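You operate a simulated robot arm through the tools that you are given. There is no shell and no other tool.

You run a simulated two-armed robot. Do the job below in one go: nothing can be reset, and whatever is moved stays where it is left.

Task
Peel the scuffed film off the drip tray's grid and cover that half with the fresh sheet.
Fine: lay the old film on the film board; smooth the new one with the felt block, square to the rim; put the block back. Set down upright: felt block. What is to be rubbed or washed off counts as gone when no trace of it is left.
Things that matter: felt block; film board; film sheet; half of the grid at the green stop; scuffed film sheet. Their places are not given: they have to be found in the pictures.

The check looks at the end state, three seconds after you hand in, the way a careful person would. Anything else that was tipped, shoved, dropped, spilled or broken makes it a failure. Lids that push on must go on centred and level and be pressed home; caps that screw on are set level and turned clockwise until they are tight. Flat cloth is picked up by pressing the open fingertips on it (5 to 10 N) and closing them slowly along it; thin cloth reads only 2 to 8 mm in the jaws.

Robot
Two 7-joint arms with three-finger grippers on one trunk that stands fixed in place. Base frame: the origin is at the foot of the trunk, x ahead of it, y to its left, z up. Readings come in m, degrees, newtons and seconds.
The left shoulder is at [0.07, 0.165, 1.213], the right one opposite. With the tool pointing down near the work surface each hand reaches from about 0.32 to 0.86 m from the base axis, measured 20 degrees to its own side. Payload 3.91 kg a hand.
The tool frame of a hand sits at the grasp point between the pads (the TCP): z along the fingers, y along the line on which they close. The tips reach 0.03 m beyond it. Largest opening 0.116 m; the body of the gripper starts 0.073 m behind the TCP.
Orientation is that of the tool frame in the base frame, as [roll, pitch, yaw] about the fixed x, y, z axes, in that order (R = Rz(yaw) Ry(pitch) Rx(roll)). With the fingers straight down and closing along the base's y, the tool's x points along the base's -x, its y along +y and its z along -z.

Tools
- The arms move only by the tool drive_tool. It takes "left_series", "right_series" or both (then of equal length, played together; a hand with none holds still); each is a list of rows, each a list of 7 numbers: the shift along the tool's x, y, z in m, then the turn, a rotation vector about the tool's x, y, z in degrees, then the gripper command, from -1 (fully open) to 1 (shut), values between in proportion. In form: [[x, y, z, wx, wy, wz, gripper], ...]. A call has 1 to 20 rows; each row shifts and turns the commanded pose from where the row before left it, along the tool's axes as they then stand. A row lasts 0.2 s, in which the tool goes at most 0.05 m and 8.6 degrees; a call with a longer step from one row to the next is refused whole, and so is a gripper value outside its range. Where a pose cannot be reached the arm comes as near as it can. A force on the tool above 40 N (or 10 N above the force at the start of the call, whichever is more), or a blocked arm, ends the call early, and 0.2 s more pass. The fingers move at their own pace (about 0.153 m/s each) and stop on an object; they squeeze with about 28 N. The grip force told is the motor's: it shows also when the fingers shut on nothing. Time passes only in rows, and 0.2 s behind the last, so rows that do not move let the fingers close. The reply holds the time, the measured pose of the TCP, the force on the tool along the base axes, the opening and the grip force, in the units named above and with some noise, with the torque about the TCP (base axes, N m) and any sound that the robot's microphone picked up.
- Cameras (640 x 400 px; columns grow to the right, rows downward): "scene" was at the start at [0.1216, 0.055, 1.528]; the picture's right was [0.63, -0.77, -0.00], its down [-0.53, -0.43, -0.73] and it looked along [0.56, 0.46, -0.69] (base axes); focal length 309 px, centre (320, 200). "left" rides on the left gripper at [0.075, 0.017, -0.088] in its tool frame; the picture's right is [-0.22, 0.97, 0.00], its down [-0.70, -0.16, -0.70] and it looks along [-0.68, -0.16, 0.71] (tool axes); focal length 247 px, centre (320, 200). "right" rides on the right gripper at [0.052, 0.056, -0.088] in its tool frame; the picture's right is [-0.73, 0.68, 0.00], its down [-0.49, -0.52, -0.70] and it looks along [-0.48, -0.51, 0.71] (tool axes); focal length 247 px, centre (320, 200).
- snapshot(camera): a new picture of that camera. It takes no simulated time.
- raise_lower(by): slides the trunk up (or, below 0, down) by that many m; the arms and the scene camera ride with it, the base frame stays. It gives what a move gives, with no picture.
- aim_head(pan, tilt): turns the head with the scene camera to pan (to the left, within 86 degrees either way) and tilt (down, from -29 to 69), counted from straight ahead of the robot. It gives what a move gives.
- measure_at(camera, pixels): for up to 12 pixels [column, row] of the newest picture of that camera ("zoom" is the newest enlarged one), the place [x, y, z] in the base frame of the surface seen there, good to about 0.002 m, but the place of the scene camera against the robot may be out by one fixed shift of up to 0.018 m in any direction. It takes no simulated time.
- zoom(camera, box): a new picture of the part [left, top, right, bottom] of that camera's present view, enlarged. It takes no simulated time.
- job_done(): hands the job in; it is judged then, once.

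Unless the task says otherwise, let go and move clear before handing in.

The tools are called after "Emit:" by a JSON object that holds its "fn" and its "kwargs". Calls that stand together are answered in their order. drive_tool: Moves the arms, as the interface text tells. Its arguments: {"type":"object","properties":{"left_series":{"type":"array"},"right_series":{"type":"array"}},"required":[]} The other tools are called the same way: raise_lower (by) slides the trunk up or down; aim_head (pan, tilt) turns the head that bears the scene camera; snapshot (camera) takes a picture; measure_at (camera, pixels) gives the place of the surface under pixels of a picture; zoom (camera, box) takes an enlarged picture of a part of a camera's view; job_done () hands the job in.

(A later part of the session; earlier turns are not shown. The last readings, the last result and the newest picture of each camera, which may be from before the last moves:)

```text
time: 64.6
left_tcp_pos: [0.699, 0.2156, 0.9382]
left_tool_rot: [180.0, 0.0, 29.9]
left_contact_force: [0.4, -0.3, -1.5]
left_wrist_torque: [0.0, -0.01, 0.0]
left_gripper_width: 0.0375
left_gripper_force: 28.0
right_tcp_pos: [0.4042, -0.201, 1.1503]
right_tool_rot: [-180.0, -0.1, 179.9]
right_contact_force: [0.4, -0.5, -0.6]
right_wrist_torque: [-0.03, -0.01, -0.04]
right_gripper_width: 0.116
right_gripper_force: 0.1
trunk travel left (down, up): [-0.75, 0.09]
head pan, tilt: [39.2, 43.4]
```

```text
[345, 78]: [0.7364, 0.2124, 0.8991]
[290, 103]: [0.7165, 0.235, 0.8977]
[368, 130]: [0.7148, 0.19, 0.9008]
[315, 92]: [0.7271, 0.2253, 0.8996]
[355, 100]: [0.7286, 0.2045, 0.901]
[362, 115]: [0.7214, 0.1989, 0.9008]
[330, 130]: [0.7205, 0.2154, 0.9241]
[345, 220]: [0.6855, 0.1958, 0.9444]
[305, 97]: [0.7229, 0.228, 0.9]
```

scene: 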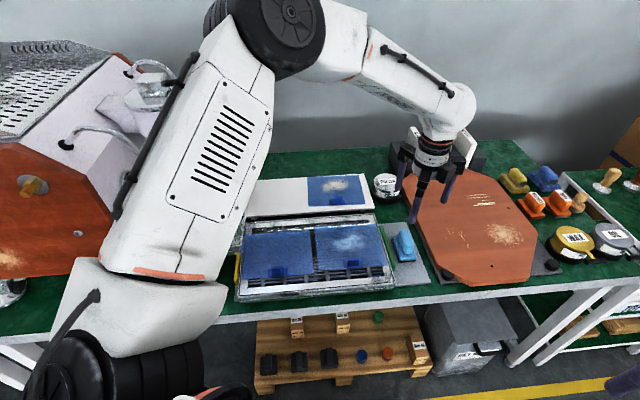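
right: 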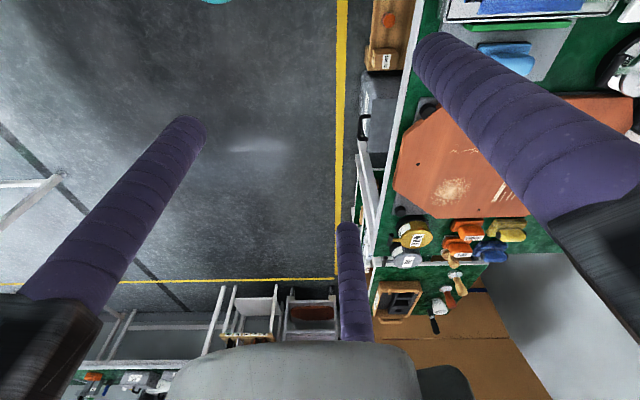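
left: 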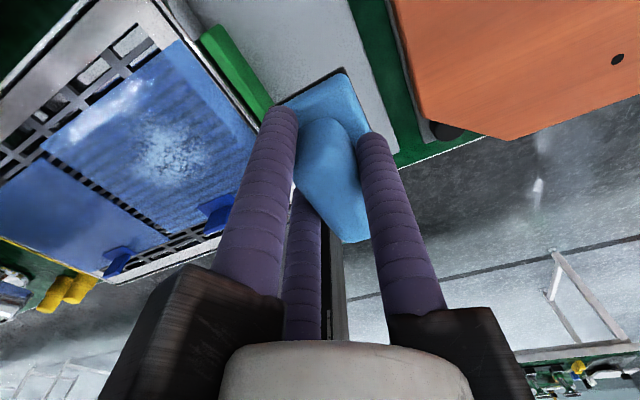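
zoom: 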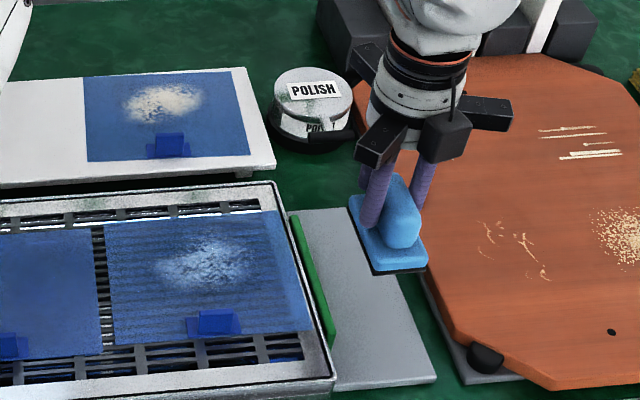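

The block is level (base top z≈0.90) and about square. I measure its base corners to find its centre relative to the TCP.

Emit:
{"fn": "measure_at", "kwargs": {"camera": "zoom", "pixels": [[352, 205], [376, 262], [425, 253], [364, 235], [400, 258], [378, 258], [420, 250]]}}

Emit:
{"fn": "zoom", "kwargs": {"camera": "left", "box": [260, 60, 400, 250]}}

```text
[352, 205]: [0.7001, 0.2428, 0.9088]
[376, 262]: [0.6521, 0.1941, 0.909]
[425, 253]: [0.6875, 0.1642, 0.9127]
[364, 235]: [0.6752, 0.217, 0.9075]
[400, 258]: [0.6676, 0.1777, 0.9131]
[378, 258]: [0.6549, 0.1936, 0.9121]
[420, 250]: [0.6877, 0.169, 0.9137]
```

```text
2.11 times, centred on (330, 155) of left
```

zoom: 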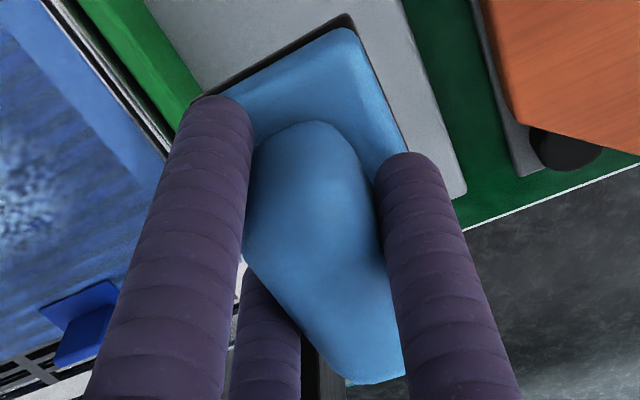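

The block centre is at TCP+(−0.0075,−0.0105), bottom ≈ TCP−0.058. I move it high over the sheet's far-left part (away from the tab).

Emit:
{"fn": "drive_tool", "kwargs": {"left_series": [[-0.0005, -0.0148, 0, 0, 0, 0, 1], [-0.00094, -0.02964, 0, 0, 0, 0, 1], [-0.00094, -0.02964, 0, 0, 0, 0, 1], [-0.00094, -0.02964, 0, 0, 0, 0, 1], [-0.00094, -0.02964, 0, 0, 0, 0, 1], [-0.00094, -0.02964, 0, 0, 0, 0, 1], [-0.00094, -0.02964, 0, 0, 0, 0, 1], [-0.00094, -0.02964, 0, 0, 0, 0, 1], [-0.0005, -0.0148, 0, 0, 0, 0, 1], [0, 0, 0.02, 0, 0, 0, 1], [0, 0, 0.015, 0, 0, 0, 1], [0, 0, 0, 0, 0, 0, 1]]}}

Emit:
{"fn": "snapshot", "kwargs": {"camera": "left"}}

Emit:
{"fn": "zoom", "kwargs": {"camera": "scene", "box": [235, 170, 415, 300]}}

```text
time: 67.2
left_tcp_pos: [0.5739, 0.4179, 0.9011]
left_tool_rot: [179.8, -0.1, 30.2]
left_contact_force: [-0.6, 0.9, 0.0]
left_wrist_torque: [0.02, -0.01, 0.0]
left_gripper_width: 0.0377
left_gripper_force: 28.3
right_tcp_pos: [0.4032, -0.2018, 1.15]
right_tool_rot: [-179.9, 0.1, 179.9]
right_contact_force: [0.1, 0.3, 0.0]
right_wrist_torque: [0.03, 0.02, 0.02]
right_gripper_width: 0.1159
right_gripper_force: 0.1
trunk travel left (down, up): [-0.75, 0.09]
head pan, tilt: [39.2, 43.4]
```

```text
taken
```

left: 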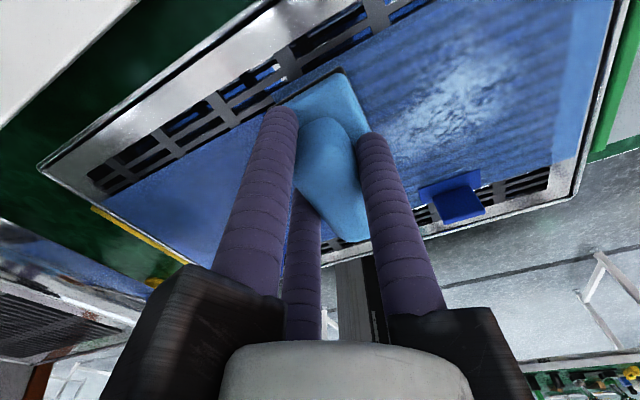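

```text
3.08 times, centred on (325, 235) of scene
```

zoom: 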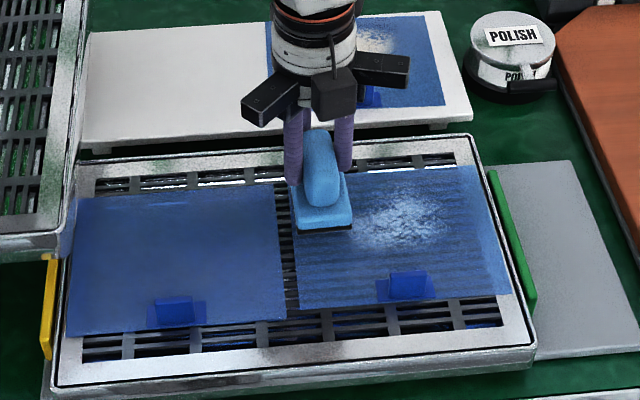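

The block is positioned over the far-left corner, ~15 mm up. I lower it to contact in small steps, watching the force.

Emit:
{"fn": "drive_tool", "kwargs": {"left_series": [[-0.0024, 0.0027, 0.006, 0, 0, 0, 1], [0, 0, 0.005, 0, 0, 0, 1], [0, 0, 0.001, 0, 0, 0, 1], [0, 0, 0.001, 0, 0, 0, 1], [0, 0, 0.001, 0, 0, 0, 1], [0, 0, 0, 0, 0, 0, 1]]}}

```text
time: 68.6
left_tcp_pos: [0.572, 0.4144, 0.8884]
left_tool_rot: [179.9, 0.0, 30.2]
left_contact_force: [-0.4, -0.6, -0.1]
left_wrist_torque: [-0.01, -0.02, 0.01]
left_gripper_width: 0.0373
left_gripper_force: 27.8
right_tcp_pos: [0.4031, -0.2008, 1.1505]
right_tool_rot: [180.0, -0.1, 179.9]
right_contact_force: [0.2, 0.7, -0.6]
right_wrist_torque: [0.0, 0.01, 0.0]
right_gripper_width: 0.1158
right_gripper_force: 0.1
trunk travel left (down, up): [-0.75, 0.09]
head pan, tilt: [39.2, 43.4]
```

Emit:
{"fn": "drive_tool", "kwargs": {"left_series": [[0, 0, 0.001, 0, 0, 0, 1], [0, 0, 0.001, 0, 0, 0, 1], [0, 0, 0, 0, 0, 0, 1]]}}

Emit:
{"fn": "drive_tool", "kwargs": {"left_series": [[0, 0, 0.001, 0, 0, 0, 1], [0, 0, 0.0005, 0, 0, 0, 1], [0, 0, 0, 0, 0, 0, 1]]}}

```text
time: 69.4
left_tcp_pos: [0.5734, 0.4137, 0.8873]
left_tool_rot: [-180.0, 0.0, 30.1]
left_contact_force: [0.0, 0.2, -1.2]
left_wrist_torque: [0.0, -0.03, 0.01]
left_gripper_width: 0.0371
left_gripper_force: 27.7
right_tcp_pos: [0.4044, -0.2018, 1.1507]
right_tool_rot: [-179.9, 0.0, 179.9]
right_contact_force: [0.5, 0.6, 0.9]
right_wrist_torque: [0.03, -0.01, 0.01]
right_gripper_width: 0.1161
right_gripper_force: 0.0
trunk travel left (down, up): [-0.75, 0.09]
head pan, tilt: [39.2, 43.4]
```

```text
time: 70.2
left_tcp_pos: [0.5721, 0.4153, 0.8865]
left_tool_rot: [-180.0, 0.0, 30.1]
left_contact_force: [0.5, -0.7, -1.3]
left_wrist_torque: [0.03, -0.02, 0.0]
left_gripper_width: 0.0372
left_gripper_force: 28.4
right_tcp_pos: [0.4035, -0.2016, 1.1509]
right_tool_rot: [180.0, 0.1, 179.9]
right_contact_force: [0.3, -0.2, 0.0]
right_wrist_torque: [0.04, -0.01, 0.03]
right_gripper_width: 0.1161
right_gripper_force: 0.1
trunk travel left (down, up): [-0.75, 0.09]
head pan, tilt: [39.2, 43.4]
```

Emit:
{"fn": "drive_tool", "kwargs": {"left_series": [[0, 0, 0.001, 0, 0, 0, 1], [0, 0, 0, 0, 0, 0, 1], [0, 0, 0, 0, 0, 0, 1]]}}

Emit:
{"fn": "drive_tool", "kwargs": {"left_series": [[0, 0, 0.001, 0, 0, 0, 1], [0, 0, 0, 0, 0, 0, 1], [0, 0, 0, 0, 0, 0, 1]]}}

Emit:
{"fn": "zoom", "kwargs": {"camera": "scene", "box": [295, 190, 375, 260]}}

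```text
time: 71.0
left_tcp_pos: [0.5735, 0.4142, 0.8847]
left_tool_rot: [180.0, -0.1, 30.1]
left_contact_force: [-0.6, 1.2, 5.0]
left_wrist_torque: [-0.11, 0.11, -0.07]
left_gripper_width: 0.0372
left_gripper_force: 28.2
right_tcp_pos: [0.4038, -0.2003, 1.1508]
right_tool_rot: [180.0, 0.0, 179.9]
right_contact_force: [-0.4, 0.0, -0.1]
right_wrist_torque: [-0.03, 0.0, -0.04]
right_gripper_width: 0.116
right_gripper_force: 0.0
trunk travel left (down, up): [-0.75, 0.09]
head pan, tilt: [39.2, 43.4]
```

```text
time: 71.8
left_tcp_pos: [0.5721, 0.4135, 0.8836]
left_tool_rot: [179.9, -0.1, 30.0]
left_contact_force: [0.5, 2.2, 10.8]
left_wrist_torque: [-0.18, 0.17, -0.09]
left_gripper_width: 0.0372
left_gripper_force: 27.9
right_tcp_pos: [0.4019, -0.2029, 1.1503]
right_tool_rot: [179.9, 0.0, 179.8]
right_contact_force: [-0.7, -0.3, 0.2]
right_wrist_torque: [0.0, 0.01, 0.01]
right_gripper_width: 0.1161
right_gripper_force: 0.1
trunk travel left (down, up): [-0.75, 0.09]
head pan, tilt: [39.2, 43.4]
```

```text
5.71 times, centred on (335, 225) of scene
```

zoom: 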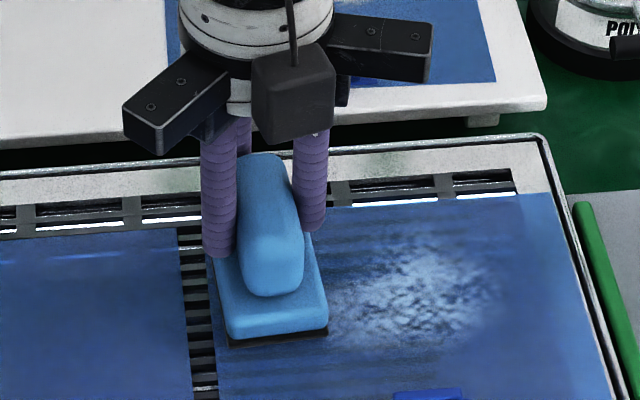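

Contact at about 10 N now. I start with a short 4 cm test stroke toward the green end and check that the sheet doesn't drag.

Emit:
{"fn": "drive_tool", "kwargs": {"left_series": [[0.0013, 0.0048, -0.0004, 0, 0, 0, 1], [0.0021, 0.0077, 0, 0, 0, 0, 1], [0.0021, 0.0077, 0, 0, 0, 0, 1], [0.0021, 0.0077, 0, 0, 0, 0, 1], [0.0021, 0.0077, 0, 0, 0, 0, 1]]}}

Emit:
{"fn": "zoom", "kwargs": {"camera": "scene", "box": [235, 170, 415, 300]}}

```text
time: 73.0
left_tcp_pos: [0.5983, 0.3872, 0.8845]
left_tool_rot: [180.0, -0.2, 30.1]
left_contact_force: [-2.3, 2.6, 7.4]
left_wrist_torque: [0.0, 0.18, -0.11]
left_gripper_width: 0.0369
left_gripper_force: 28.1
right_tcp_pos: [0.4033, -0.2015, 1.151]
right_tool_rot: [179.9, 0.0, 180.0]
right_contact_force: [0.4, -0.4, -0.5]
right_wrist_torque: [0.03, 0.03, 0.0]
right_gripper_width: 0.1163
right_gripper_force: 0.0
trunk travel left (down, up): [-0.75, 0.09]
head pan, tilt: [39.2, 43.4]
```

```text
3.08 times, centred on (325, 235) of scene
```

zoom: 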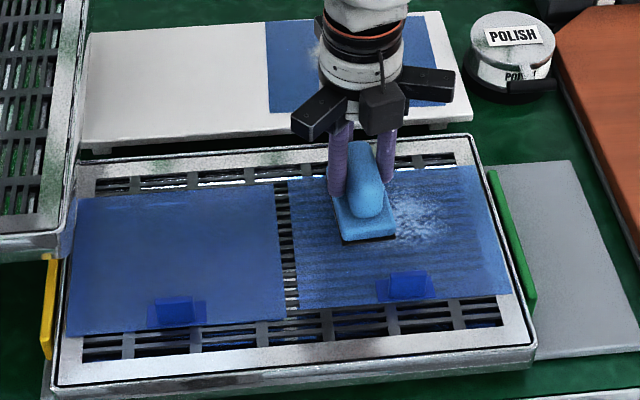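

The sheet stays put while the block slides (7 N), and the stroked strip looks smoother. I continue the stroke to the green end.

Emit:
{"fn": "drive_tool", "kwargs": {"left_series": [[0.00255, 0.00952, 0, 0, 0, 0, 1], [0.00255, 0.00952, 0, 0, 0, 0, 1], [0.00255, 0.00952, 0, 0, 0, 0, 1], [0.00255, 0.00952, 0, 0, 0, 0, 1], [0.00255, 0.00952, 0, 0, 0, 0, 1], [0.00255, 0.00952, 0, 0, 0, 0, 1], [0.00255, 0.00952, 0, 0, 0, 0, 1], [0.00255, 0.00952, 0, 0, 0, 0, 1], [0.00255, 0.00952, 0, 0, 0, 0, 1], [0.00255, 0.00952, 0, 0, 0, 0, 1], [0, 0, 0, 0, 0, 0, 1]]}}

Emit:
{"fn": "zoom", "kwargs": {"camera": "scene", "box": [235, 170, 415, 300]}}

```text
time: 75.4
left_tcp_pos: [0.6686, 0.3174, 0.8856]
left_tool_rot: [180.0, 0.0, 30.1]
left_contact_force: [-0.1, -0.8, 2.0]
left_wrist_torque: [-0.03, 0.03, 0.02]
left_gripper_width: 0.037
left_gripper_force: 28.2
right_tcp_pos: [0.4032, -0.2014, 1.1489]
right_tool_rot: [180.0, 0.0, 179.9]
right_contact_force: [0.3, 0.7, 0.1]
right_wrist_torque: [-0.01, 0.0, 0.01]
right_gripper_width: 0.116
right_gripper_force: 0.1
trunk travel left (down, up): [-0.75, 0.09]
head pan, tilt: [39.2, 43.4]
```

```text
3.08 times, centred on (325, 235) of scene
```

zoom: 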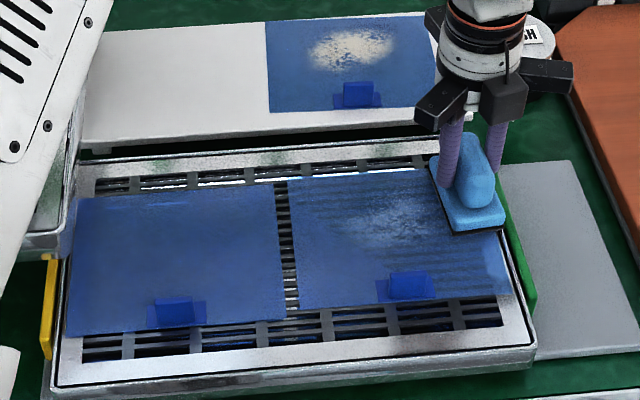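

Emit:
{"fn": "zoom", "kwargs": {"camera": "scene", "box": [305, 205, 405, 275]}}

```text
5.71 times, centred on (355, 240) of scene
```

zoom: 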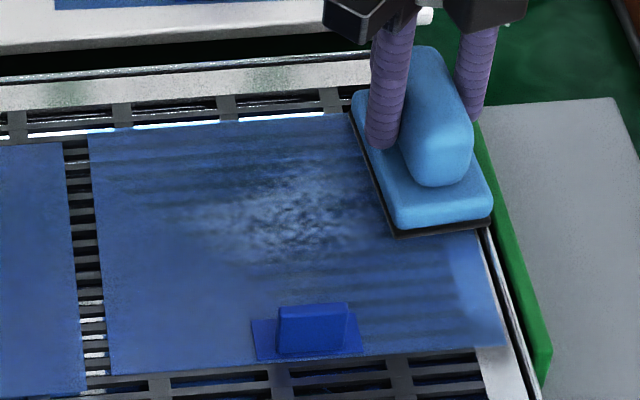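

The force fell to 2 N at the end of the stroke, and some stripes still show. I look with the wrist camera for the actual film surface.

Emit:
{"fn": "snapshot", "kwargs": {"camera": "left"}}

Emit:
{"fn": "zoom", "kwargs": {"camera": "left", "box": [0, 0, 300, 260]}}

```text
taken
```

left: 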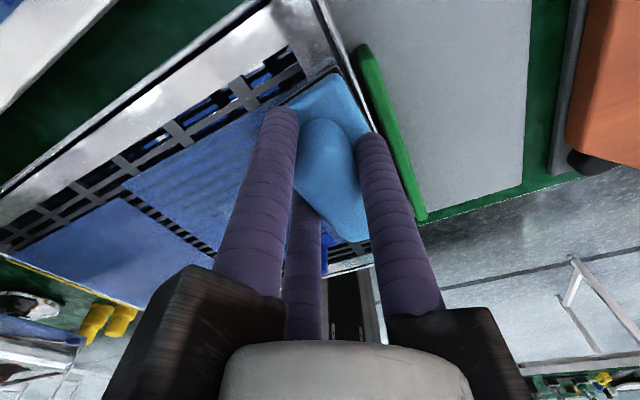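

```text
1.54 times, centred on (150, 130) of left
```

zoom: 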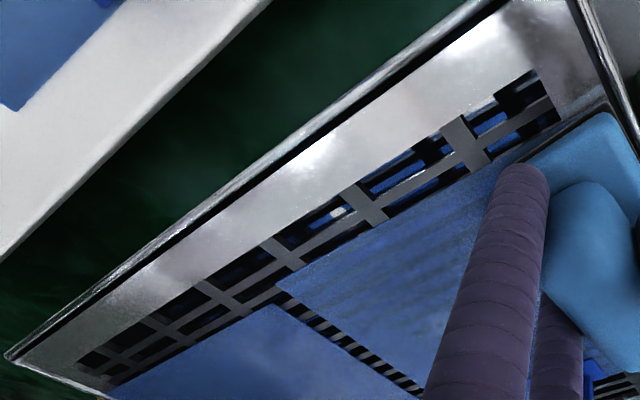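

Stripes remain along the far strip, so the pressure may have been too light for part of it. I press a bit more and stroke back along the same strip.

Emit:
{"fn": "drive_tool", "kwargs": {"left_series": [[0, 0, 0.0008, 0, 0, 0, 1], [-0.0013, -0.0048, 0.0004, 0, 0, 0, 1], [-0.0026, -0.0097, 0, 0, 0, 0, 1], [-0.0026, -0.0097, 0, 0, 0, 0, 1], [-0.0026, -0.0097, 0, 0, 0, 0, 1], [-0.0026, -0.0097, 0, 0, 0, 0, 1], [-0.0026, -0.0097, 0, 0, 0, 0, 1]]}}

Emit:
{"fn": "zoom", "kwargs": {"camera": "scene", "box": [305, 205, 405, 275]}}

```text
time: 77.0
left_tcp_pos: [0.6296, 0.3572, 0.885]
left_tool_rot: [-180.0, -0.1, 30.0]
left_contact_force: [2.7, -5.1, 13.4]
left_wrist_torque: [-0.32, 0.06, 0.05]
left_gripper_width: 0.0368
left_gripper_force: 28.2
right_tcp_pos: [0.4028, -0.2026, 1.1496]
right_tool_rot: [180.0, 0.0, 179.8]
right_contact_force: [0.1, 0.6, 0.7]
right_wrist_torque: [0.06, 0.04, -0.01]
right_gripper_width: 0.1162
right_gripper_force: 0.1
trunk travel left (down, up): [-0.75, 0.09]
head pan, tilt: [39.2, 43.4]
```

```text
5.71 times, centred on (355, 240) of scene
```

zoom: 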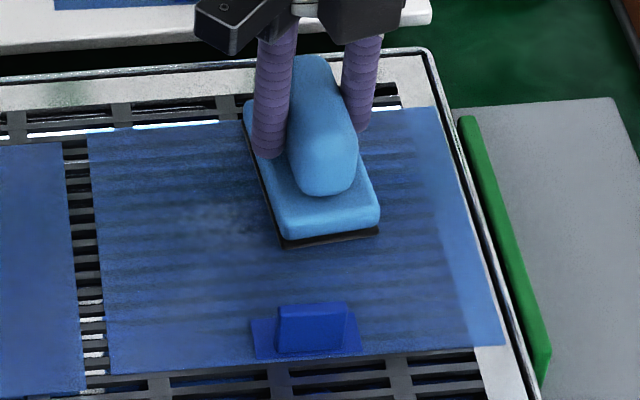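

At 13 N the bars of the grid show evenly through the sheet; I ease slightly and finish the return stroke, then look at what remains.

Emit:
{"fn": "drive_tool", "kwargs": {"left_series": [[-0.0027, -0.01, -0.0006, 0, 0, 0, 1], [-0.0027, -0.01, 0, 0, 0, 0, 1], [-0.0027, -0.01, 0, 0, 0, 0, 1], [-0.0027, -0.01, 0, 0, 0, 0, 1], [-0.0027, -0.01, 0, 0, 0, 0, 1], [-0.0027, -0.01, 0, 0, 0, 0, 1], [-0.0027, -0.01, 0, 0, 0, 0, 1], [-0.0027, -0.01, 0, 0, 0, 0, 1], [0, 0, 0, 0, 0, 0, 1]]}}

Emit:
{"fn": "zoom", "kwargs": {"camera": "scene", "box": [305, 205, 405, 275]}}

Emit:
{"fn": "snapshot", "kwargs": {"camera": "left"}}

```text
time: 79.0
left_tcp_pos: [0.5705, 0.4153, 0.8845]
left_tool_rot: [-179.8, -0.1, 30.1]
left_contact_force: [2.8, -1.1, 11.0]
left_wrist_torque: [-0.09, -0.11, -0.04]
left_gripper_width: 0.0367
left_gripper_force: 27.6
right_tcp_pos: [0.403, -0.2018, 1.149]
right_tool_rot: [179.9, 0.0, 179.9]
right_contact_force: [-0.3, 0.2, 0.5]
right_wrist_torque: [0.0, 0.0, -0.01]
right_gripper_width: 0.1159
right_gripper_force: 0.1
trunk travel left (down, up): [-0.75, 0.09]
head pan, tilt: [39.2, 43.4]
```

```text
5.71 times, centred on (355, 240) of scene
```

zoom: 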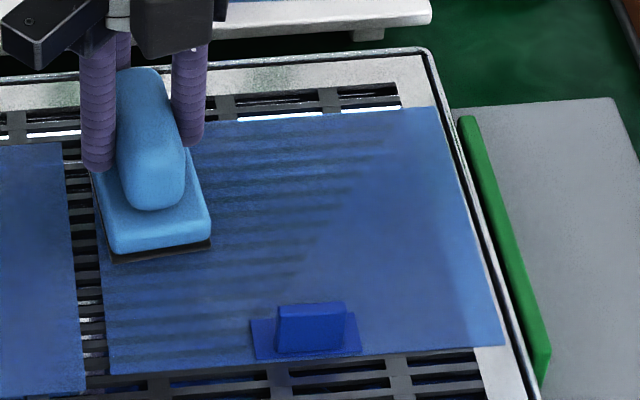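

```text
taken
```

left: 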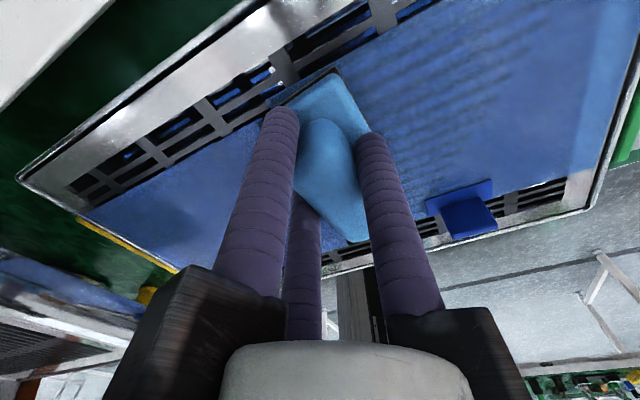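

The white haze on the sheet has vanished where the block passed. I stroke the middle band too (its near edge stays 6 mm off the tab patch) toward the green end.

Emit:
{"fn": "drive_tool", "kwargs": {"left_series": [[-0.0094, 0.0025, 0.0002, 0, 0, 0, 1], [-0.0094, 0.0025, 0, 0, 0, 0, 1], [-0.0094, 0.0025, 0, 0, 0, 0, 1], [-0.0094, 0.0025, 0, 0, 0, 0, 1], [0.00255, 0.00952, 0, 0, 0, 0, 1], [0.00255, 0.00952, 0, 0, 0, 0, 1], [0.00255, 0.00952, 0, 0, 0, 0, 1], [0.00255, 0.00952, 0, 0, 0, 0, 1], [0.00255, 0.00952, 0, 0, 0, 0, 1], [0.00255, 0.00952, 0, 0, 0, 0, 1], [0.00255, 0.00952, 0, 0, 0, 0, 1]]}}

Emit:
{"fn": "zoom", "kwargs": {"camera": "scene", "box": [305, 205, 405, 275]}}

```text
time: 81.4
left_tcp_pos: [0.5926, 0.3391, 0.8843]
left_tool_rot: [-179.9, 0.0, 29.9]
left_contact_force: [-3.2, 4.0, 12.4]
left_wrist_torque: [-0.1, 0.28, -0.16]
left_gripper_width: 0.0367
left_gripper_force: 28.1
right_tcp_pos: [0.4018, -0.2019, 1.149]
right_tool_rot: [179.9, -0.1, 179.9]
right_contact_force: [-0.1, -1.3, -0.6]
right_wrist_torque: [0.01, -0.01, -0.02]
right_gripper_width: 0.1162
right_gripper_force: 0.0
trunk travel left (down, up): [-0.75, 0.09]
head pan, tilt: [39.2, 43.4]
```

```text
5.71 times, centred on (355, 240) of scene
```

zoom: 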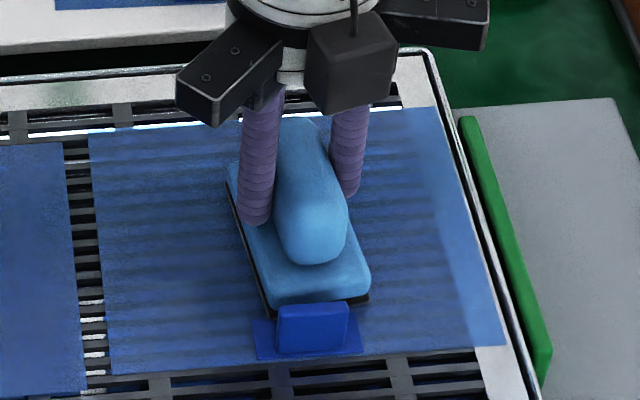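

Still clear of the tab and the sheet hasn't moved. I finish the stroke to the green end.

Emit:
{"fn": "drive_tool", "kwargs": {"left_series": [[0.00255, 0.00952, -0.0003, 0, 0, 0, 1], [0.00255, 0.00952, 0, 0, 0, 0, 1], [0.00255, 0.00952, 0, 0, 0, 0, 1], [0.00255, 0.00952, 0, 0, 0, 0, 1], [0.00255, 0.00952, 0.0003, 0, 0, 0, 1], [0.00255, 0.00952, 0.0003, 0, 0, 0, 1], [0.00255, 0.00952, 0.0003, 0, 0, 0, 1], [0, 0, 0, 0, 0, 0, 1]]}}

Emit:
{"fn": "zoom", "kwargs": {"camera": "scene", "box": [305, 205, 405, 275]}}

Emit:
{"fn": "snapshot", "kwargs": {"camera": "left"}}

```text
time: 83.2
left_tcp_pos: [0.6413, 0.2913, 0.8829]
left_tool_rot: [179.8, -0.1, 30.0]
left_contact_force: [-1.9, 1.5, 11.1]
left_wrist_torque: [0.03, 0.19, -0.08]
left_gripper_width: 0.0364
left_gripper_force: 27.6
right_tcp_pos: [0.4034, -0.2014, 1.1509]
right_tool_rot: [-180.0, 0.0, 179.9]
right_contact_force: [-0.4, 0.4, 0.4]
right_wrist_torque: [0.04, -0.02, -0.01]
right_gripper_width: 0.1161
right_gripper_force: 0.1
trunk travel left (down, up): [-0.75, 0.09]
head pan, tilt: [39.2, 43.4]
```

```text
5.71 times, centred on (355, 240) of scene
```

zoom: 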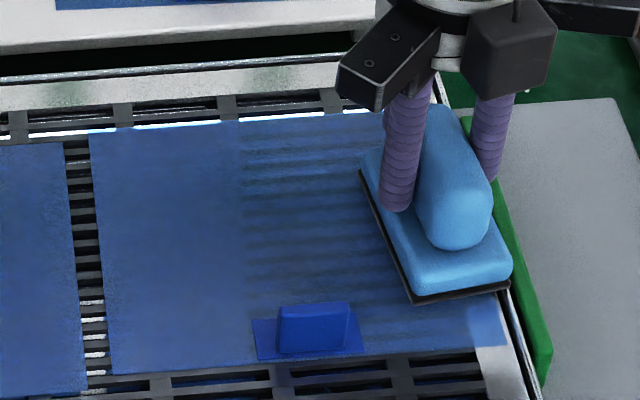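

```text
taken
```

left: 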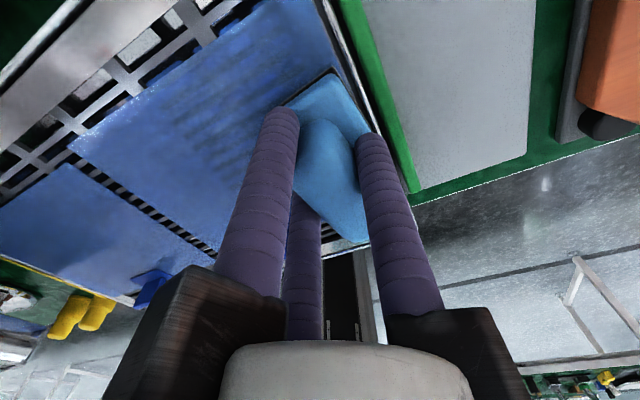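

The haze is gone. For completeness I rub the near strip right of the tab, then lift and do the left one.

Emit:
{"fn": "drive_tool", "kwargs": {"left_series": [[-0.0097, 0.0026, 0, 0, 0, 0, 1], [-0.0097, 0.0026, 0, 0, 0, 0, 1], [-0.0097, 0.0026, 0, 0, 0, 0, 1], [0.0097, -0.0026, 0, 0, 0, 0, 1], [0.0097, -0.0026, 0, 0, 0, 0, 1], [0.0097, -0.0026, -0.001, 0, 0, 0, 1], [0, 0, -0.015, 0, 0, 0, 1], [0, 0, -0.025, 0, 0, 0, 1], [-0.0039, -0.0145, 0, 0, 0, 0, 1], [-0.0078, -0.029, 0, 0, 0, 0, 1], [-0.0078, -0.029, 0, 0, 0, 0, 1], [-0.0078, -0.029, 0, 0, 0, 0, 1], [-0.0065, -0.0241, 0, 0, 0, 0, 1], [0, 0, 0, 0, 0, 0, 1]]}}

Emit:
{"fn": "snapshot", "kwargs": {"camera": "left"}}

Emit:
{"fn": "zoom", "kwargs": {"camera": "scene", "box": [305, 205, 405, 275]}}

```text
time: 86.2
left_tcp_pos: [0.549, 0.3835, 0.9234]
left_tool_rot: [-179.9, 0.0, 30.0]
left_contact_force: [-0.2, 0.0, -0.9]
left_wrist_torque: [0.05, 0.0, 0.02]
left_gripper_width: 0.0364
left_gripper_force: 28.5
right_tcp_pos: [0.4047, -0.2032, 1.1489]
right_tool_rot: [180.0, -0.2, 180.0]
right_contact_force: [0.3, 0.5, 0.5]
right_wrist_torque: [0.02, 0.0, -0.02]
right_gripper_width: 0.116
right_gripper_force: 0.0
trunk travel left (down, up): [-0.75, 0.09]
head pan, tilt: [39.2, 43.4]
```

```text
taken
```

left: 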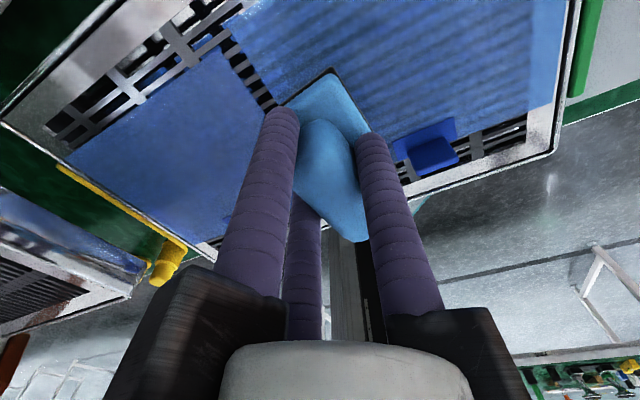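

```text
5.71 times, centred on (355, 240) of scene
```

zoom: 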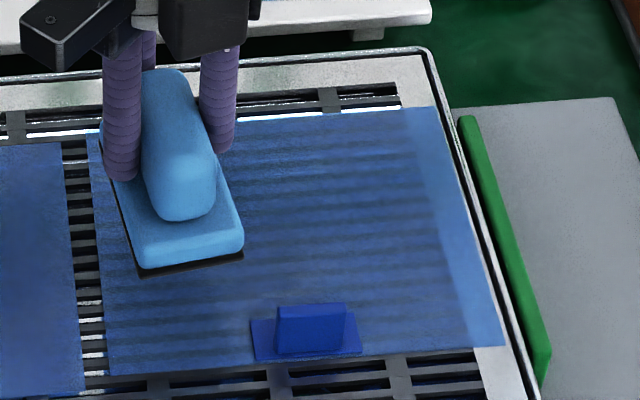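

The sheet looks clean. I set the block down left of the tab and rub that near-left corner too.

Emit:
{"fn": "drive_tool", "kwargs": {"left_series": [[-0.0106, 0.0028, 0, 0, 0, 0, 1], [-0.0106, 0.0028, 0, 0, 0, 0, 1], [-0.0106, 0.0028, 0, 0, 0, 0, 1], [0, 0, 0.02, 0, 0, 0, 1], [0, 0, 0.018, 0, 0, 0, 1], [0, 0, 0.001, 0, 0, 0, 1], [0, 0, 0.001, 0, 0, 0, 1], [0, 0, 0, 0, 0, 0, 1]]}}

Emit:
{"fn": "drive_tool", "kwargs": {"left_series": [[0, 0, 0.0008, 0, 0, 0, 1], [0, 0, 0, 0, 0, 0, 1]]}}

```text
time: 88.0
left_tcp_pos: [0.5266, 0.3591, 0.8827]
left_tool_rot: [180.0, 0.0, 30.0]
left_contact_force: [-0.2, -0.3, 1.1]
left_wrist_torque: [-0.02, 0.04, -0.02]
left_gripper_width: 0.0362
left_gripper_force: 27.9
right_tcp_pos: [0.4039, -0.2021, 1.1513]
right_tool_rot: [180.0, 0.0, 180.0]
right_contact_force: [0.8, 0.0, -0.5]
right_wrist_torque: [-0.01, 0.02, 0.0]
right_gripper_width: 0.116
right_gripper_force: 0.1
trunk travel left (down, up): [-0.75, 0.09]
head pan, tilt: [39.2, 43.4]
```

```text
time: 88.6
left_tcp_pos: [0.526, 0.3602, 0.8839]
left_tool_rot: [179.9, -0.2, 30.2]
left_contact_force: [0.4, 0.6, 4.4]
left_wrist_torque: [-0.03, 0.03, 0.0]
left_gripper_width: 0.0365
left_gripper_force: 27.4
right_tcp_pos: [0.4025, -0.2015, 1.1503]
right_tool_rot: [-179.9, -0.1, 179.8]
right_contact_force: [-0.1, 0.4, 0.2]
right_wrist_torque: [0.03, -0.04, -0.03]
right_gripper_width: 0.1157
right_gripper_force: 0.1
trunk travel left (down, up): [-0.75, 0.09]
head pan, tilt: [39.2, 43.4]
```

Emit:
{"fn": "drive_tool", "kwargs": {"left_series": [[0, 0, 0.0006, 0, 0, 0, 1], [0.002, 0.0077, 0, 0, 0, 0, 1], [-0.0035, -0.0128, 0, 0, 0, 0, 1], [0.0097, -0.0026, 0, 0, 0, 0, 1], [0.0097, -0.0026, 0, 0, 0, 0, 1], [0.0097, -0.0026, 0, 0, 0, 0, 1], [0.0097, -0.0026, -0.001, 0, 0, 0, 1], [0, 0, -0.02, 0, 0, 0, 1], [0, 0, -0.03, 0, 0, 0, 1], [0, 0, 0, 0, 0, 0, 1]]}}

Emit:
{"fn": "zoom", "kwargs": {"camera": "scene", "box": [235, 170, 415, 300]}}

Emit:
{"fn": "snapshot", "kwargs": {"camera": "left"}}

```text
time: 90.8
left_tcp_pos: [0.5507, 0.3938, 0.9335]
left_tool_rot: [179.9, 0.1, 30.2]
left_contact_force: [0.1, 0.1, -0.8]
left_wrist_torque: [-0.02, -0.01, -0.02]
left_gripper_width: 0.0362
left_gripper_force: 28.1
right_tcp_pos: [0.4048, -0.2, 1.1502]
right_tool_rot: [-180.0, -0.1, 180.0]
right_contact_force: [0.5, -0.7, -0.1]
right_wrist_torque: [-0.02, 0.0, 0.01]
right_gripper_width: 0.1161
right_gripper_force: 0.1
trunk travel left (down, up): [-0.75, 0.09]
head pan, tilt: [39.2, 43.4]
```

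```text
3.08 times, centred on (325, 235) of scene
```

zoom: 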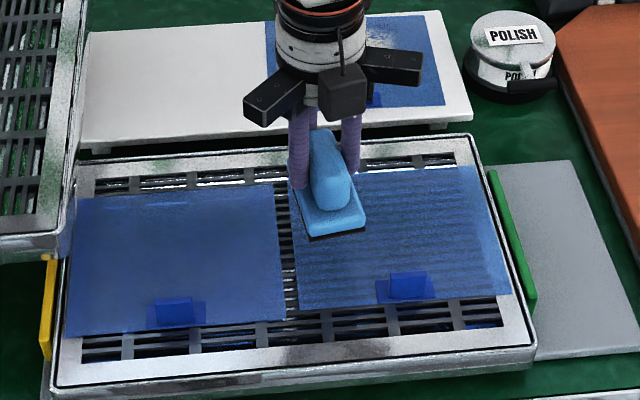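

```text
taken
```

left: 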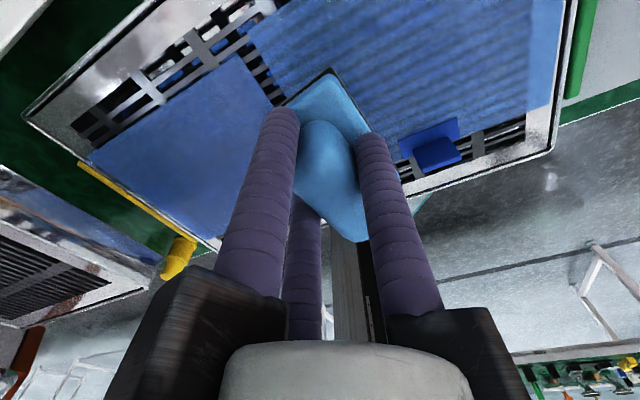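

The sheet is clean with no haze, and in place. I carry the block back above its mat at (0.697,0.215).

Emit:
{"fn": "drive_tool", "kwargs": {"left_series": [[0.0031, 0.0139, -0.005, 0, 0, 0, 1], [0.0061, 0.0278, 0, 0, 0, 0, 1], [0.0061, 0.0278, 0, 0, 0, 0, 1], [0.0061, 0.0278, 0, 0, 0, 0, 1], [0.0061, 0.0278, 0, 0, 0, 0, 1], [0.0061, 0.0278, 0, 0, 0, 0, 1], [0.0061, 0.0278, 0, 0, 0, 0, 1], [0.0061, 0.0278, 0, 0, 0, 0, 1], [0.0031, 0.0139, 0, 0, 0, 0, 1], [0, 0, 0.03, 0, 0, 0, 1], [0, 0, 0.03, 0, 0, 0, 1], [0, 0, 0.015, 0, 0, 0, 1], [0, 0, 0, 0, 0, 0, 1]]}}

Emit:
{"fn": "zoom", "kwargs": {"camera": "scene", "box": [320, 170, 460, 290]}}

Emit:
{"fn": "snapshot", "kwargs": {"camera": "left"}}

```text
time: 93.6
left_tcp_pos: [0.7043, 0.226, 0.8635]
left_tool_rot: [180.0, 0.0, 30.0]
left_contact_force: [0.2, -0.5, -1.8]
left_wrist_torque: [0.04, -0.03, 0.0]
left_gripper_width: 0.0362
left_gripper_force: 28.5
right_tcp_pos: [0.4047, -0.201, 1.1495]
right_tool_rot: [-180.0, 0.0, 179.9]
right_contact_force: [0.0, -0.5, -1.1]
right_wrist_torque: [-0.01, 0.0, -0.02]
right_gripper_width: 0.1159
right_gripper_force: 0.1
trunk travel left (down, up): [-0.75, 0.09]
head pan, tilt: [39.2, 43.4]
```

```text
3.33 times, centred on (390, 230) of scene
```

zoom: 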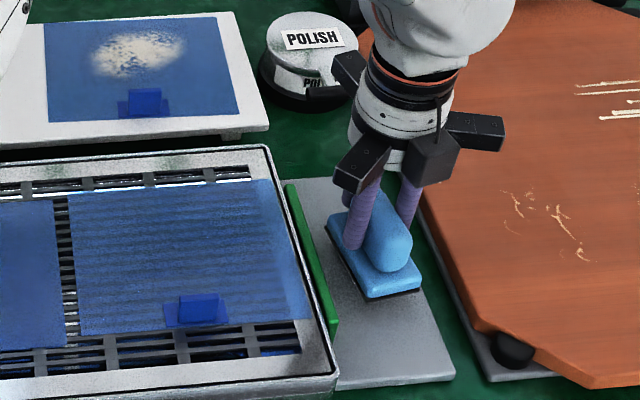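

```text
taken
```

left: 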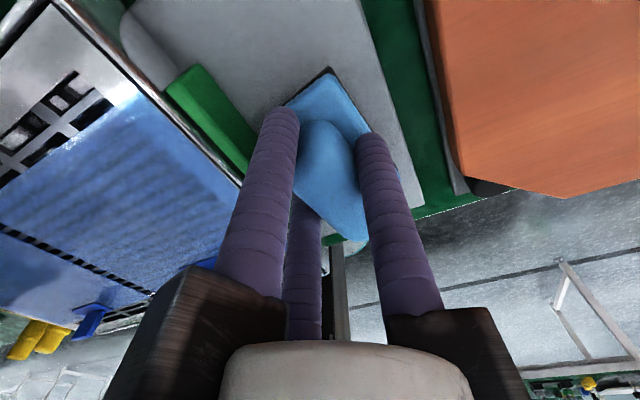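

The block is ~1.3 cm above the mat, near its original spot. I lower it in steps to contact.

Emit:
{"fn": "drive_tool", "kwargs": {"left_series": [[0, 0, 0.006, 0, 0, 0, 1], [0, 0, 0.005, 0, 0, 0, 1], [0, 0, 0.001, 0, 0, 0, 1], [0, 0, 0.001, 0, 0, 0, 1], [0, 0, 0, 0, 0, 0, 1]]}}

Emit:
{"fn": "drive_tool", "kwargs": {"left_series": [[0, 0, 0.001, 0, 0, 0, 1], [0, 0, 0, 0, 0, 0, 1]]}}

Emit:
{"fn": "drive_tool", "kwargs": {"left_series": [[0, 0, 0.001, 0, 0, 0, 1], [0, 0, 0, 0, 0, 0, 1]]}}

Emit:
{"fn": "zoom", "kwargs": {"camera": "scene", "box": [320, 170, 460, 290]}}

```text
time: 94.8
left_tcp_pos: [0.7041, 0.2247, 0.8508]
left_tool_rot: [180.0, 0.0, 30.0]
left_contact_force: [-0.3, -0.2, -0.5]
left_wrist_torque: [0.02, 0.03, 0.0]
left_gripper_width: 0.0363
left_gripper_force: 27.9
right_tcp_pos: [0.4048, -0.2015, 1.1504]
right_tool_rot: [-179.9, 0.0, 179.9]
right_contact_force: [1.0, -1.5, 0.3]
right_wrist_torque: [0.02, -0.03, 0.03]
right_gripper_width: 0.1157
right_gripper_force: 0.1
trunk travel left (down, up): [-0.75, 0.09]
head pan, tilt: [39.2, 43.4]
```

```text
time: 95.4
left_tcp_pos: [0.7044, 0.2237, 0.8501]
left_tool_rot: [-180.0, 0.0, 30.1]
left_contact_force: [0.3, -0.2, -1.5]
left_wrist_torque: [0.01, 0.0, -0.01]
left_gripper_width: 0.036
left_gripper_force: 28.1
right_tcp_pos: [0.4043, -0.2024, 1.1505]
right_tool_rot: [-179.9, 0.0, 179.9]
right_contact_force: [0.9, 0.1, 1.2]
right_wrist_torque: [0.02, -0.01, 0.0]
right_gripper_width: 0.1161
right_gripper_force: 0.1
trunk travel left (down, up): [-0.75, 0.09]
head pan, tilt: [39.2, 43.4]
```

```text
time: 96.0
left_tcp_pos: [0.7042, 0.2243, 0.8486]
left_tool_rot: [-180.0, 0.0, 30.1]
left_contact_force: [0.2, -1.1, -0.9]
left_wrist_torque: [0.03, -0.02, 0.01]
left_gripper_width: 0.0358
left_gripper_force: 28.0
right_tcp_pos: [0.4044, -0.2014, 1.1496]
right_tool_rot: [-180.0, 0.0, 179.9]
right_contact_force: [-1.0, -0.3, 0.2]
right_wrist_torque: [-0.01, 0.02, 0.02]
right_gripper_width: 0.116
right_gripper_force: 0.0
trunk travel left (down, up): [-0.75, 0.09]
head pan, tilt: [39.2, 43.4]
```

```text
3.33 times, centred on (390, 230) of scene
```

zoom: 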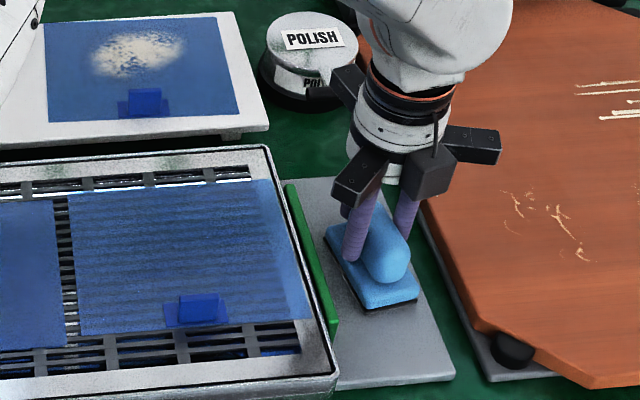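

No contact yet; the block slid up ~2–3 mm in the jaws while pressing. I continue down in 1 mm steps.

Emit:
{"fn": "drive_tool", "kwargs": {"left_series": [[0, 0, 0.001, 0, 0, 0, 1], [0, 0, 0, 0, 0, 0, 1]]}}

Emit:
{"fn": "drive_tool", "kwargs": {"left_series": [[0, 0, 0.001, 0, 0, 0, 1], [0, 0, 0, 0, 0, 0, 1]]}}

Emit:
{"fn": "drive_tool", "kwargs": {"left_series": [[0, 0, 0.0006, 0, 0, 0, 1], [0, 0, 0, 0, 0, 0, 1]]}}

```text
time: 96.6
left_tcp_pos: [0.7044, 0.2253, 0.8466]
left_tool_rot: [-180.0, 0.1, 30.2]
left_contact_force: [0.4, -0.4, -1.2]
left_wrist_torque: [0.0, 0.0, 0.0]
left_gripper_width: 0.0363
left_gripper_force: 28.4
right_tcp_pos: [0.4043, -0.2013, 1.1507]
right_tool_rot: [-180.0, 0.0, 179.9]
right_contact_force: [-0.3, -0.4, -0.6]
right_wrist_torque: [0.01, -0.01, 0.04]
right_gripper_width: 0.1158
right_gripper_force: 0.0
trunk travel left (down, up): [-0.75, 0.09]
head pan, tilt: [39.2, 43.4]
```

```text
time: 97.2
left_tcp_pos: [0.7035, 0.2253, 0.8476]
left_tool_rot: [180.0, -0.1, 30.2]
left_contact_force: [-1.1, 1.2, 5.9]
left_wrist_torque: [-0.09, 0.21, -0.13]
left_gripper_width: 0.0362
left_gripper_force: 27.4
right_tcp_pos: [0.4028, -0.2001, 1.1524]
right_tool_rot: [180.0, 0.1, 179.9]
right_contact_force: [0.2, 0.4, 0.2]
right_wrist_torque: [0.02, -0.07, 0.0]
right_gripper_width: 0.1162
right_gripper_force: 0.3
trunk travel left (down, up): [-0.75, 0.09]
head pan, tilt: [39.2, 43.4]
```

```text
time: 97.8
left_tcp_pos: [0.7033, 0.2232, 0.8466]
left_tool_rot: [180.0, -0.1, 30.1]
left_contact_force: [-2.5, 1.7, 8.8]
left_wrist_torque: [-0.07, 0.19, -0.11]
left_gripper_width: 0.0363
left_gripper_force: 27.5
right_tcp_pos: [0.403, -0.2006, 1.1507]
right_tool_rot: [179.9, -0.1, 180.0]
right_contact_force: [0.8, -0.1, 0.1]
right_wrist_torque: [0.01, -0.02, -0.04]
right_gripper_width: 0.116
right_gripper_force: 0.0
trunk travel left (down, up): [-0.75, 0.09]
head pan, tilt: [39.2, 43.4]
```

Contact (9 N) with the mat. I ease slightly, open the hand gradually, and rise.

Emit:
{"fn": "drive_tool", "kwargs": {"left_series": [[0, 0, -0.0008, 0, 0, 0, 1], [0, 0, 0, 0, 0, 0, 0.3], [0, 0, 0, 0, 0, 0, 0.1], [0, 0, 0, 0, 0, 0, -0.2], [0, 0, 0, 0, 0, 0, -0.5], [0, 0, -0.01, 0, 0, 0, -0.55], [0, 0, -0.025, 0, 0, 0, -0.55], [0, 0, -0.03, 0, 0, 0, -0.55], [0, 0, -0.04, 0, 0, 0, -0.55], [0, 0, -0.04, 0, 0, 0, -0.55], [0, 0, 0, 0, 0, 0, -0.55]]}}

Emit:
{"fn": "snapshot", "kwargs": {"camera": "left"}}

Emit:
{"fn": "zoom", "kwargs": {"camera": "scene", "box": [225, 160, 445, 300]}}

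```text
time: 100.2
left_tcp_pos: [0.7059, 0.2259, 0.9888]
left_tool_rot: [-179.9, 0.0, 30.1]
left_contact_force: [0.2, -0.8, -0.2]
left_wrist_torque: [0.01, -0.01, -0.01]
left_gripper_width: 0.09
left_gripper_force: 0.0
right_tcp_pos: [0.405, -0.2014, 1.1496]
right_tool_rot: [-179.9, -0.1, 179.9]
right_contact_force: [0.1, 0.6, -1.0]
right_wrist_torque: [0.01, -0.01, 0.0]
right_gripper_width: 0.1159
right_gripper_force: 0.1
trunk travel left (down, up): [-0.75, 0.09]
head pan, tilt: [39.2, 43.4]
```

```text
taken
```

left: 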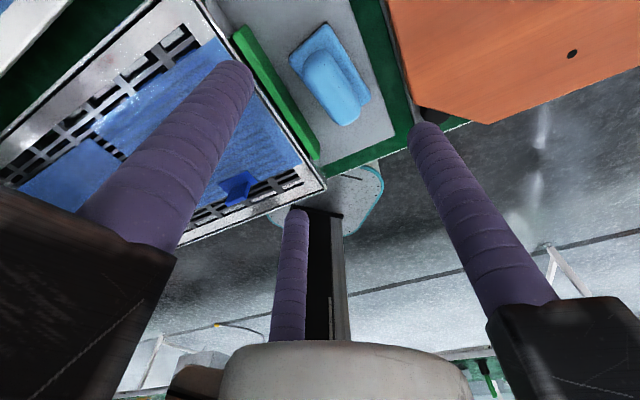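

```text
2.86 times, centred on (335, 230) of scene
```

zoom: 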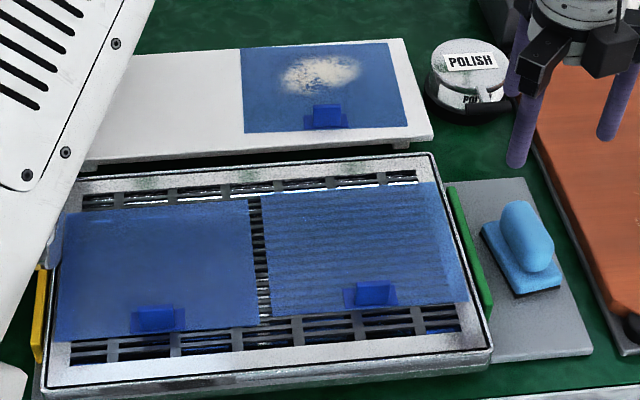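

The block stands upright on its mat. Now I move the hand back over the tray to inspect the fresh sheet closely.

Emit:
{"fn": "drive_tool", "kwargs": {"left_series": [[0, 0, -0.03, 0, 0, -7.5, -0.7], [0, 0, 0, 0, 0, -7.5, -1], [0, 0, 0, 0, 0, -7.5, -1], [0, 0, 0, 0, 0, -7.5, -1], [0, 0, 0, 0, 0, -7.5, -1], [0, 0, 0, 0, 0, -7.5, -1], [0, 0, 0, 0, 0, -7.5, -1], [0, 0, 0, 0, 0, -7.5, -1], [0, 0, 0, 0, 0, -7.5, -1], [0, 0, 0, 0, 0, -7.5, -1], [0, 0, 0, 0, 0, -7.5, -1], [0, 0, 0, 0, 0, -7.5, -1], [0, 0, 0, 0, 0, -7.5, -1], [0, 0, 0, 0, 0, -7.5, -1]]}}

Emit:
{"fn": "drive_tool", "kwargs": {"left_series": [[0.0313, -0.0103, 0, 0, 0, 0, -1], [0.0313, -0.0103, 0, 0, 0, 0, -1], [0.0313, -0.0103, 0, 0, 0, 0, -1], [0.0313, -0.0103, 0, 0, 0, 0, -1], [0.0313, -0.0103, 0, 0, 0, 0, -1], [0.0313, -0.0103, 0, 0, 0, 0, -1], [0.0313, -0.0103, 0, 0, 0, 0, -1], [0, 0, 0, 0, 0, 0, -1]]}}

Emit:
{"fn": "snapshot", "kwargs": {"camera": "left"}}

Emit:
{"fn": "zoom", "kwargs": {"camera": "left", "box": [230, 60, 560, 260]}}

```text
time: 103.2
left_tcp_pos: [0.7051, 0.223, 1.0223]
left_tool_rot: [180.0, 0.0, 135.3]
left_contact_force: [0.5, -0.2, 0.2]
left_wrist_torque: [0.02, -0.01, -0.01]
left_gripper_width: 0.1162
left_gripper_force: 0.0
right_tcp_pos: [0.4039, -0.2012, 1.1491]
right_tool_rot: [-180.0, 0.0, 179.9]
right_contact_force: [0.9, 0.2, -0.7]
right_wrist_torque: [-0.04, 0.0, 0.03]
right_gripper_width: 0.1161
right_gripper_force: 0.0
trunk travel left (down, up): [-0.75, 0.09]
head pan, tilt: [39.2, 43.4]
```

```text
time: 105.0
left_tcp_pos: [0.497, 0.3254, 1.0224]
left_tool_rot: [-180.0, 0.1, 135.1]
left_contact_force: [0.6, -0.7, -1.1]
left_wrist_torque: [0.01, 0.02, 0.0]
left_gripper_width: 0.116
left_gripper_force: 0.1
right_tcp_pos: [0.4054, -0.202, 1.1503]
right_tool_rot: [-179.9, 0.0, 179.9]
right_contact_force: [0.9, -1.0, 0.0]
right_wrist_torque: [-0.01, 0.02, 0.04]
right_gripper_width: 0.116
right_gripper_force: 0.1
trunk travel left (down, up): [-0.75, 0.09]
head pan, tilt: [39.2, 43.4]
```

```text
taken
```

left: 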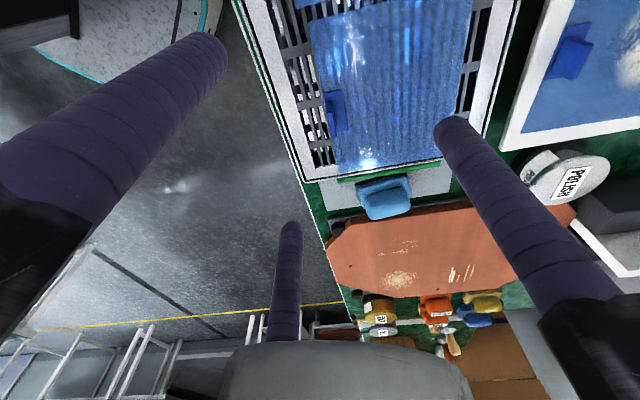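

```text
1.94 times, centred on (395, 160) of left
```

zoom: 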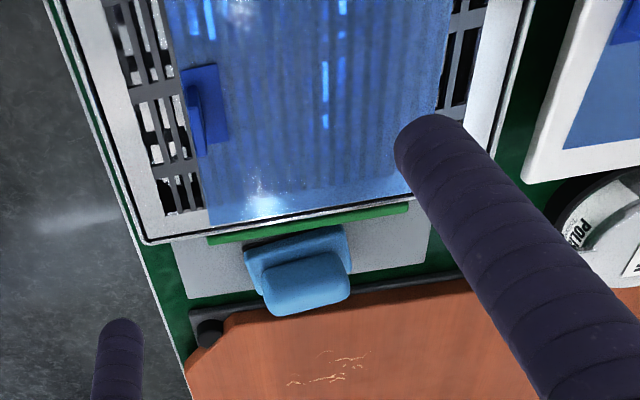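

The sheet shows no haze any more; the grid bars show through the clear film. I check its corners versus the rim and the block's pose.

Emit:
{"fn": "zoom", "kwargs": {"camera": "left", "box": [290, 0, 500, 190]}}

Emit:
{"fn": "measure_at", "kwargs": {"camera": "zoom", "pixels": [[150, 350], [368, 322], [375, 290], [395, 200], [415, 100], [432, 20], [135, 310], [110, 210], [95, 130], [80, 60], [250, 338], [440, 320]]}}

Emit:
{"fn": "measure_at", "kwargs": {"camera": "left", "pixels": [[360, 192], [405, 182], [410, 206], [369, 215], [390, 200], [345, 165], [432, 155], [340, 60], [400, 60], [455, 60], [330, 40], [420, 110]]}}

```text
2.11 times, centred on (395, 95) of left
```

zoom: 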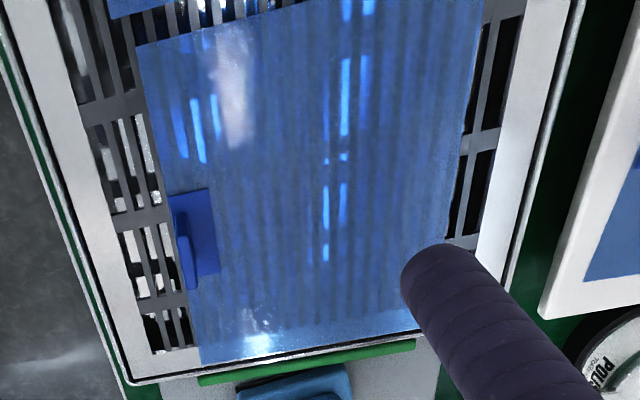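

```text
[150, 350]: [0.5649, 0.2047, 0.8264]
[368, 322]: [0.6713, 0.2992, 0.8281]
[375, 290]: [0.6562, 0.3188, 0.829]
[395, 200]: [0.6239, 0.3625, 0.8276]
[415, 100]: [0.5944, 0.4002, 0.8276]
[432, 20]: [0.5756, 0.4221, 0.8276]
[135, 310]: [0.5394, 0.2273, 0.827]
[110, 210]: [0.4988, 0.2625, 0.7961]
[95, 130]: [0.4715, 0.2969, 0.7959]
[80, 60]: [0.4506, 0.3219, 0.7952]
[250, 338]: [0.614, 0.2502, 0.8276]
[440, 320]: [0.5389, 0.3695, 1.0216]
```

```text
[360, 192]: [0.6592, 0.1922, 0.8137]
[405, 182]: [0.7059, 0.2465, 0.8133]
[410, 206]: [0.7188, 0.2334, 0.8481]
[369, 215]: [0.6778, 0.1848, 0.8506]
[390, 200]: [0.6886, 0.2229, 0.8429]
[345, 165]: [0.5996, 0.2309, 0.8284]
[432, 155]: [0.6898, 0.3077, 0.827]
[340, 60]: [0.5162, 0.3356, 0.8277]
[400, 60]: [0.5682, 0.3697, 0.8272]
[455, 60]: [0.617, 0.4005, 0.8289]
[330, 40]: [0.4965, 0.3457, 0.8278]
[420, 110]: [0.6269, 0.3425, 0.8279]
```

Emit:
{"fn": "measure_at", "kwargs": {"camera": "zoom", "pixels": [[141, 52], [150, 95], [160, 150], [188, 290], [196, 330], [204, 360], [300, 346], [390, 332], [483, 30], [466, 120], [452, 195], [445, 232]]}}

Emit:
{"fn": "measure_at", "kwargs": {"camera": "zoom", "pixels": [[10, 40], [50, 160], [90, 270], [125, 365], [570, 40], [545, 120], [520, 200], [505, 250], [250, 355], [140, 378], [340, 342], [180, 40]]}}

```text
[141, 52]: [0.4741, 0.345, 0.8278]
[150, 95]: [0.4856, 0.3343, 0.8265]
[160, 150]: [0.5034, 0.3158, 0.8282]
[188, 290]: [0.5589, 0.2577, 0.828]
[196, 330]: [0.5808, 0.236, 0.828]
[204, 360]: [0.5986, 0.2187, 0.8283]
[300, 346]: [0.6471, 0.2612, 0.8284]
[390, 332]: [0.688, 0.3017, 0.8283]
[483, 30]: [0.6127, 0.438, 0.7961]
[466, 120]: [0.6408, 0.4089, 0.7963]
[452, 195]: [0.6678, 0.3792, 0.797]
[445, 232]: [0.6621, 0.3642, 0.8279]
```

```text
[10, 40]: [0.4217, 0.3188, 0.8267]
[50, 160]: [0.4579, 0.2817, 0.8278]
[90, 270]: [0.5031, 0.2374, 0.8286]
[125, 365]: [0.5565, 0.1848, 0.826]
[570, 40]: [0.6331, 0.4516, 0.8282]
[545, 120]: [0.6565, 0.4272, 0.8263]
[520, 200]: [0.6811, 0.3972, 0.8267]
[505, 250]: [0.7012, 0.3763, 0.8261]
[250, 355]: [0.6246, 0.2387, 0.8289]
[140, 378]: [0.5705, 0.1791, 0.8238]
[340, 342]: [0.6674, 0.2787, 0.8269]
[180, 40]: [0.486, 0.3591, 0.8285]
```

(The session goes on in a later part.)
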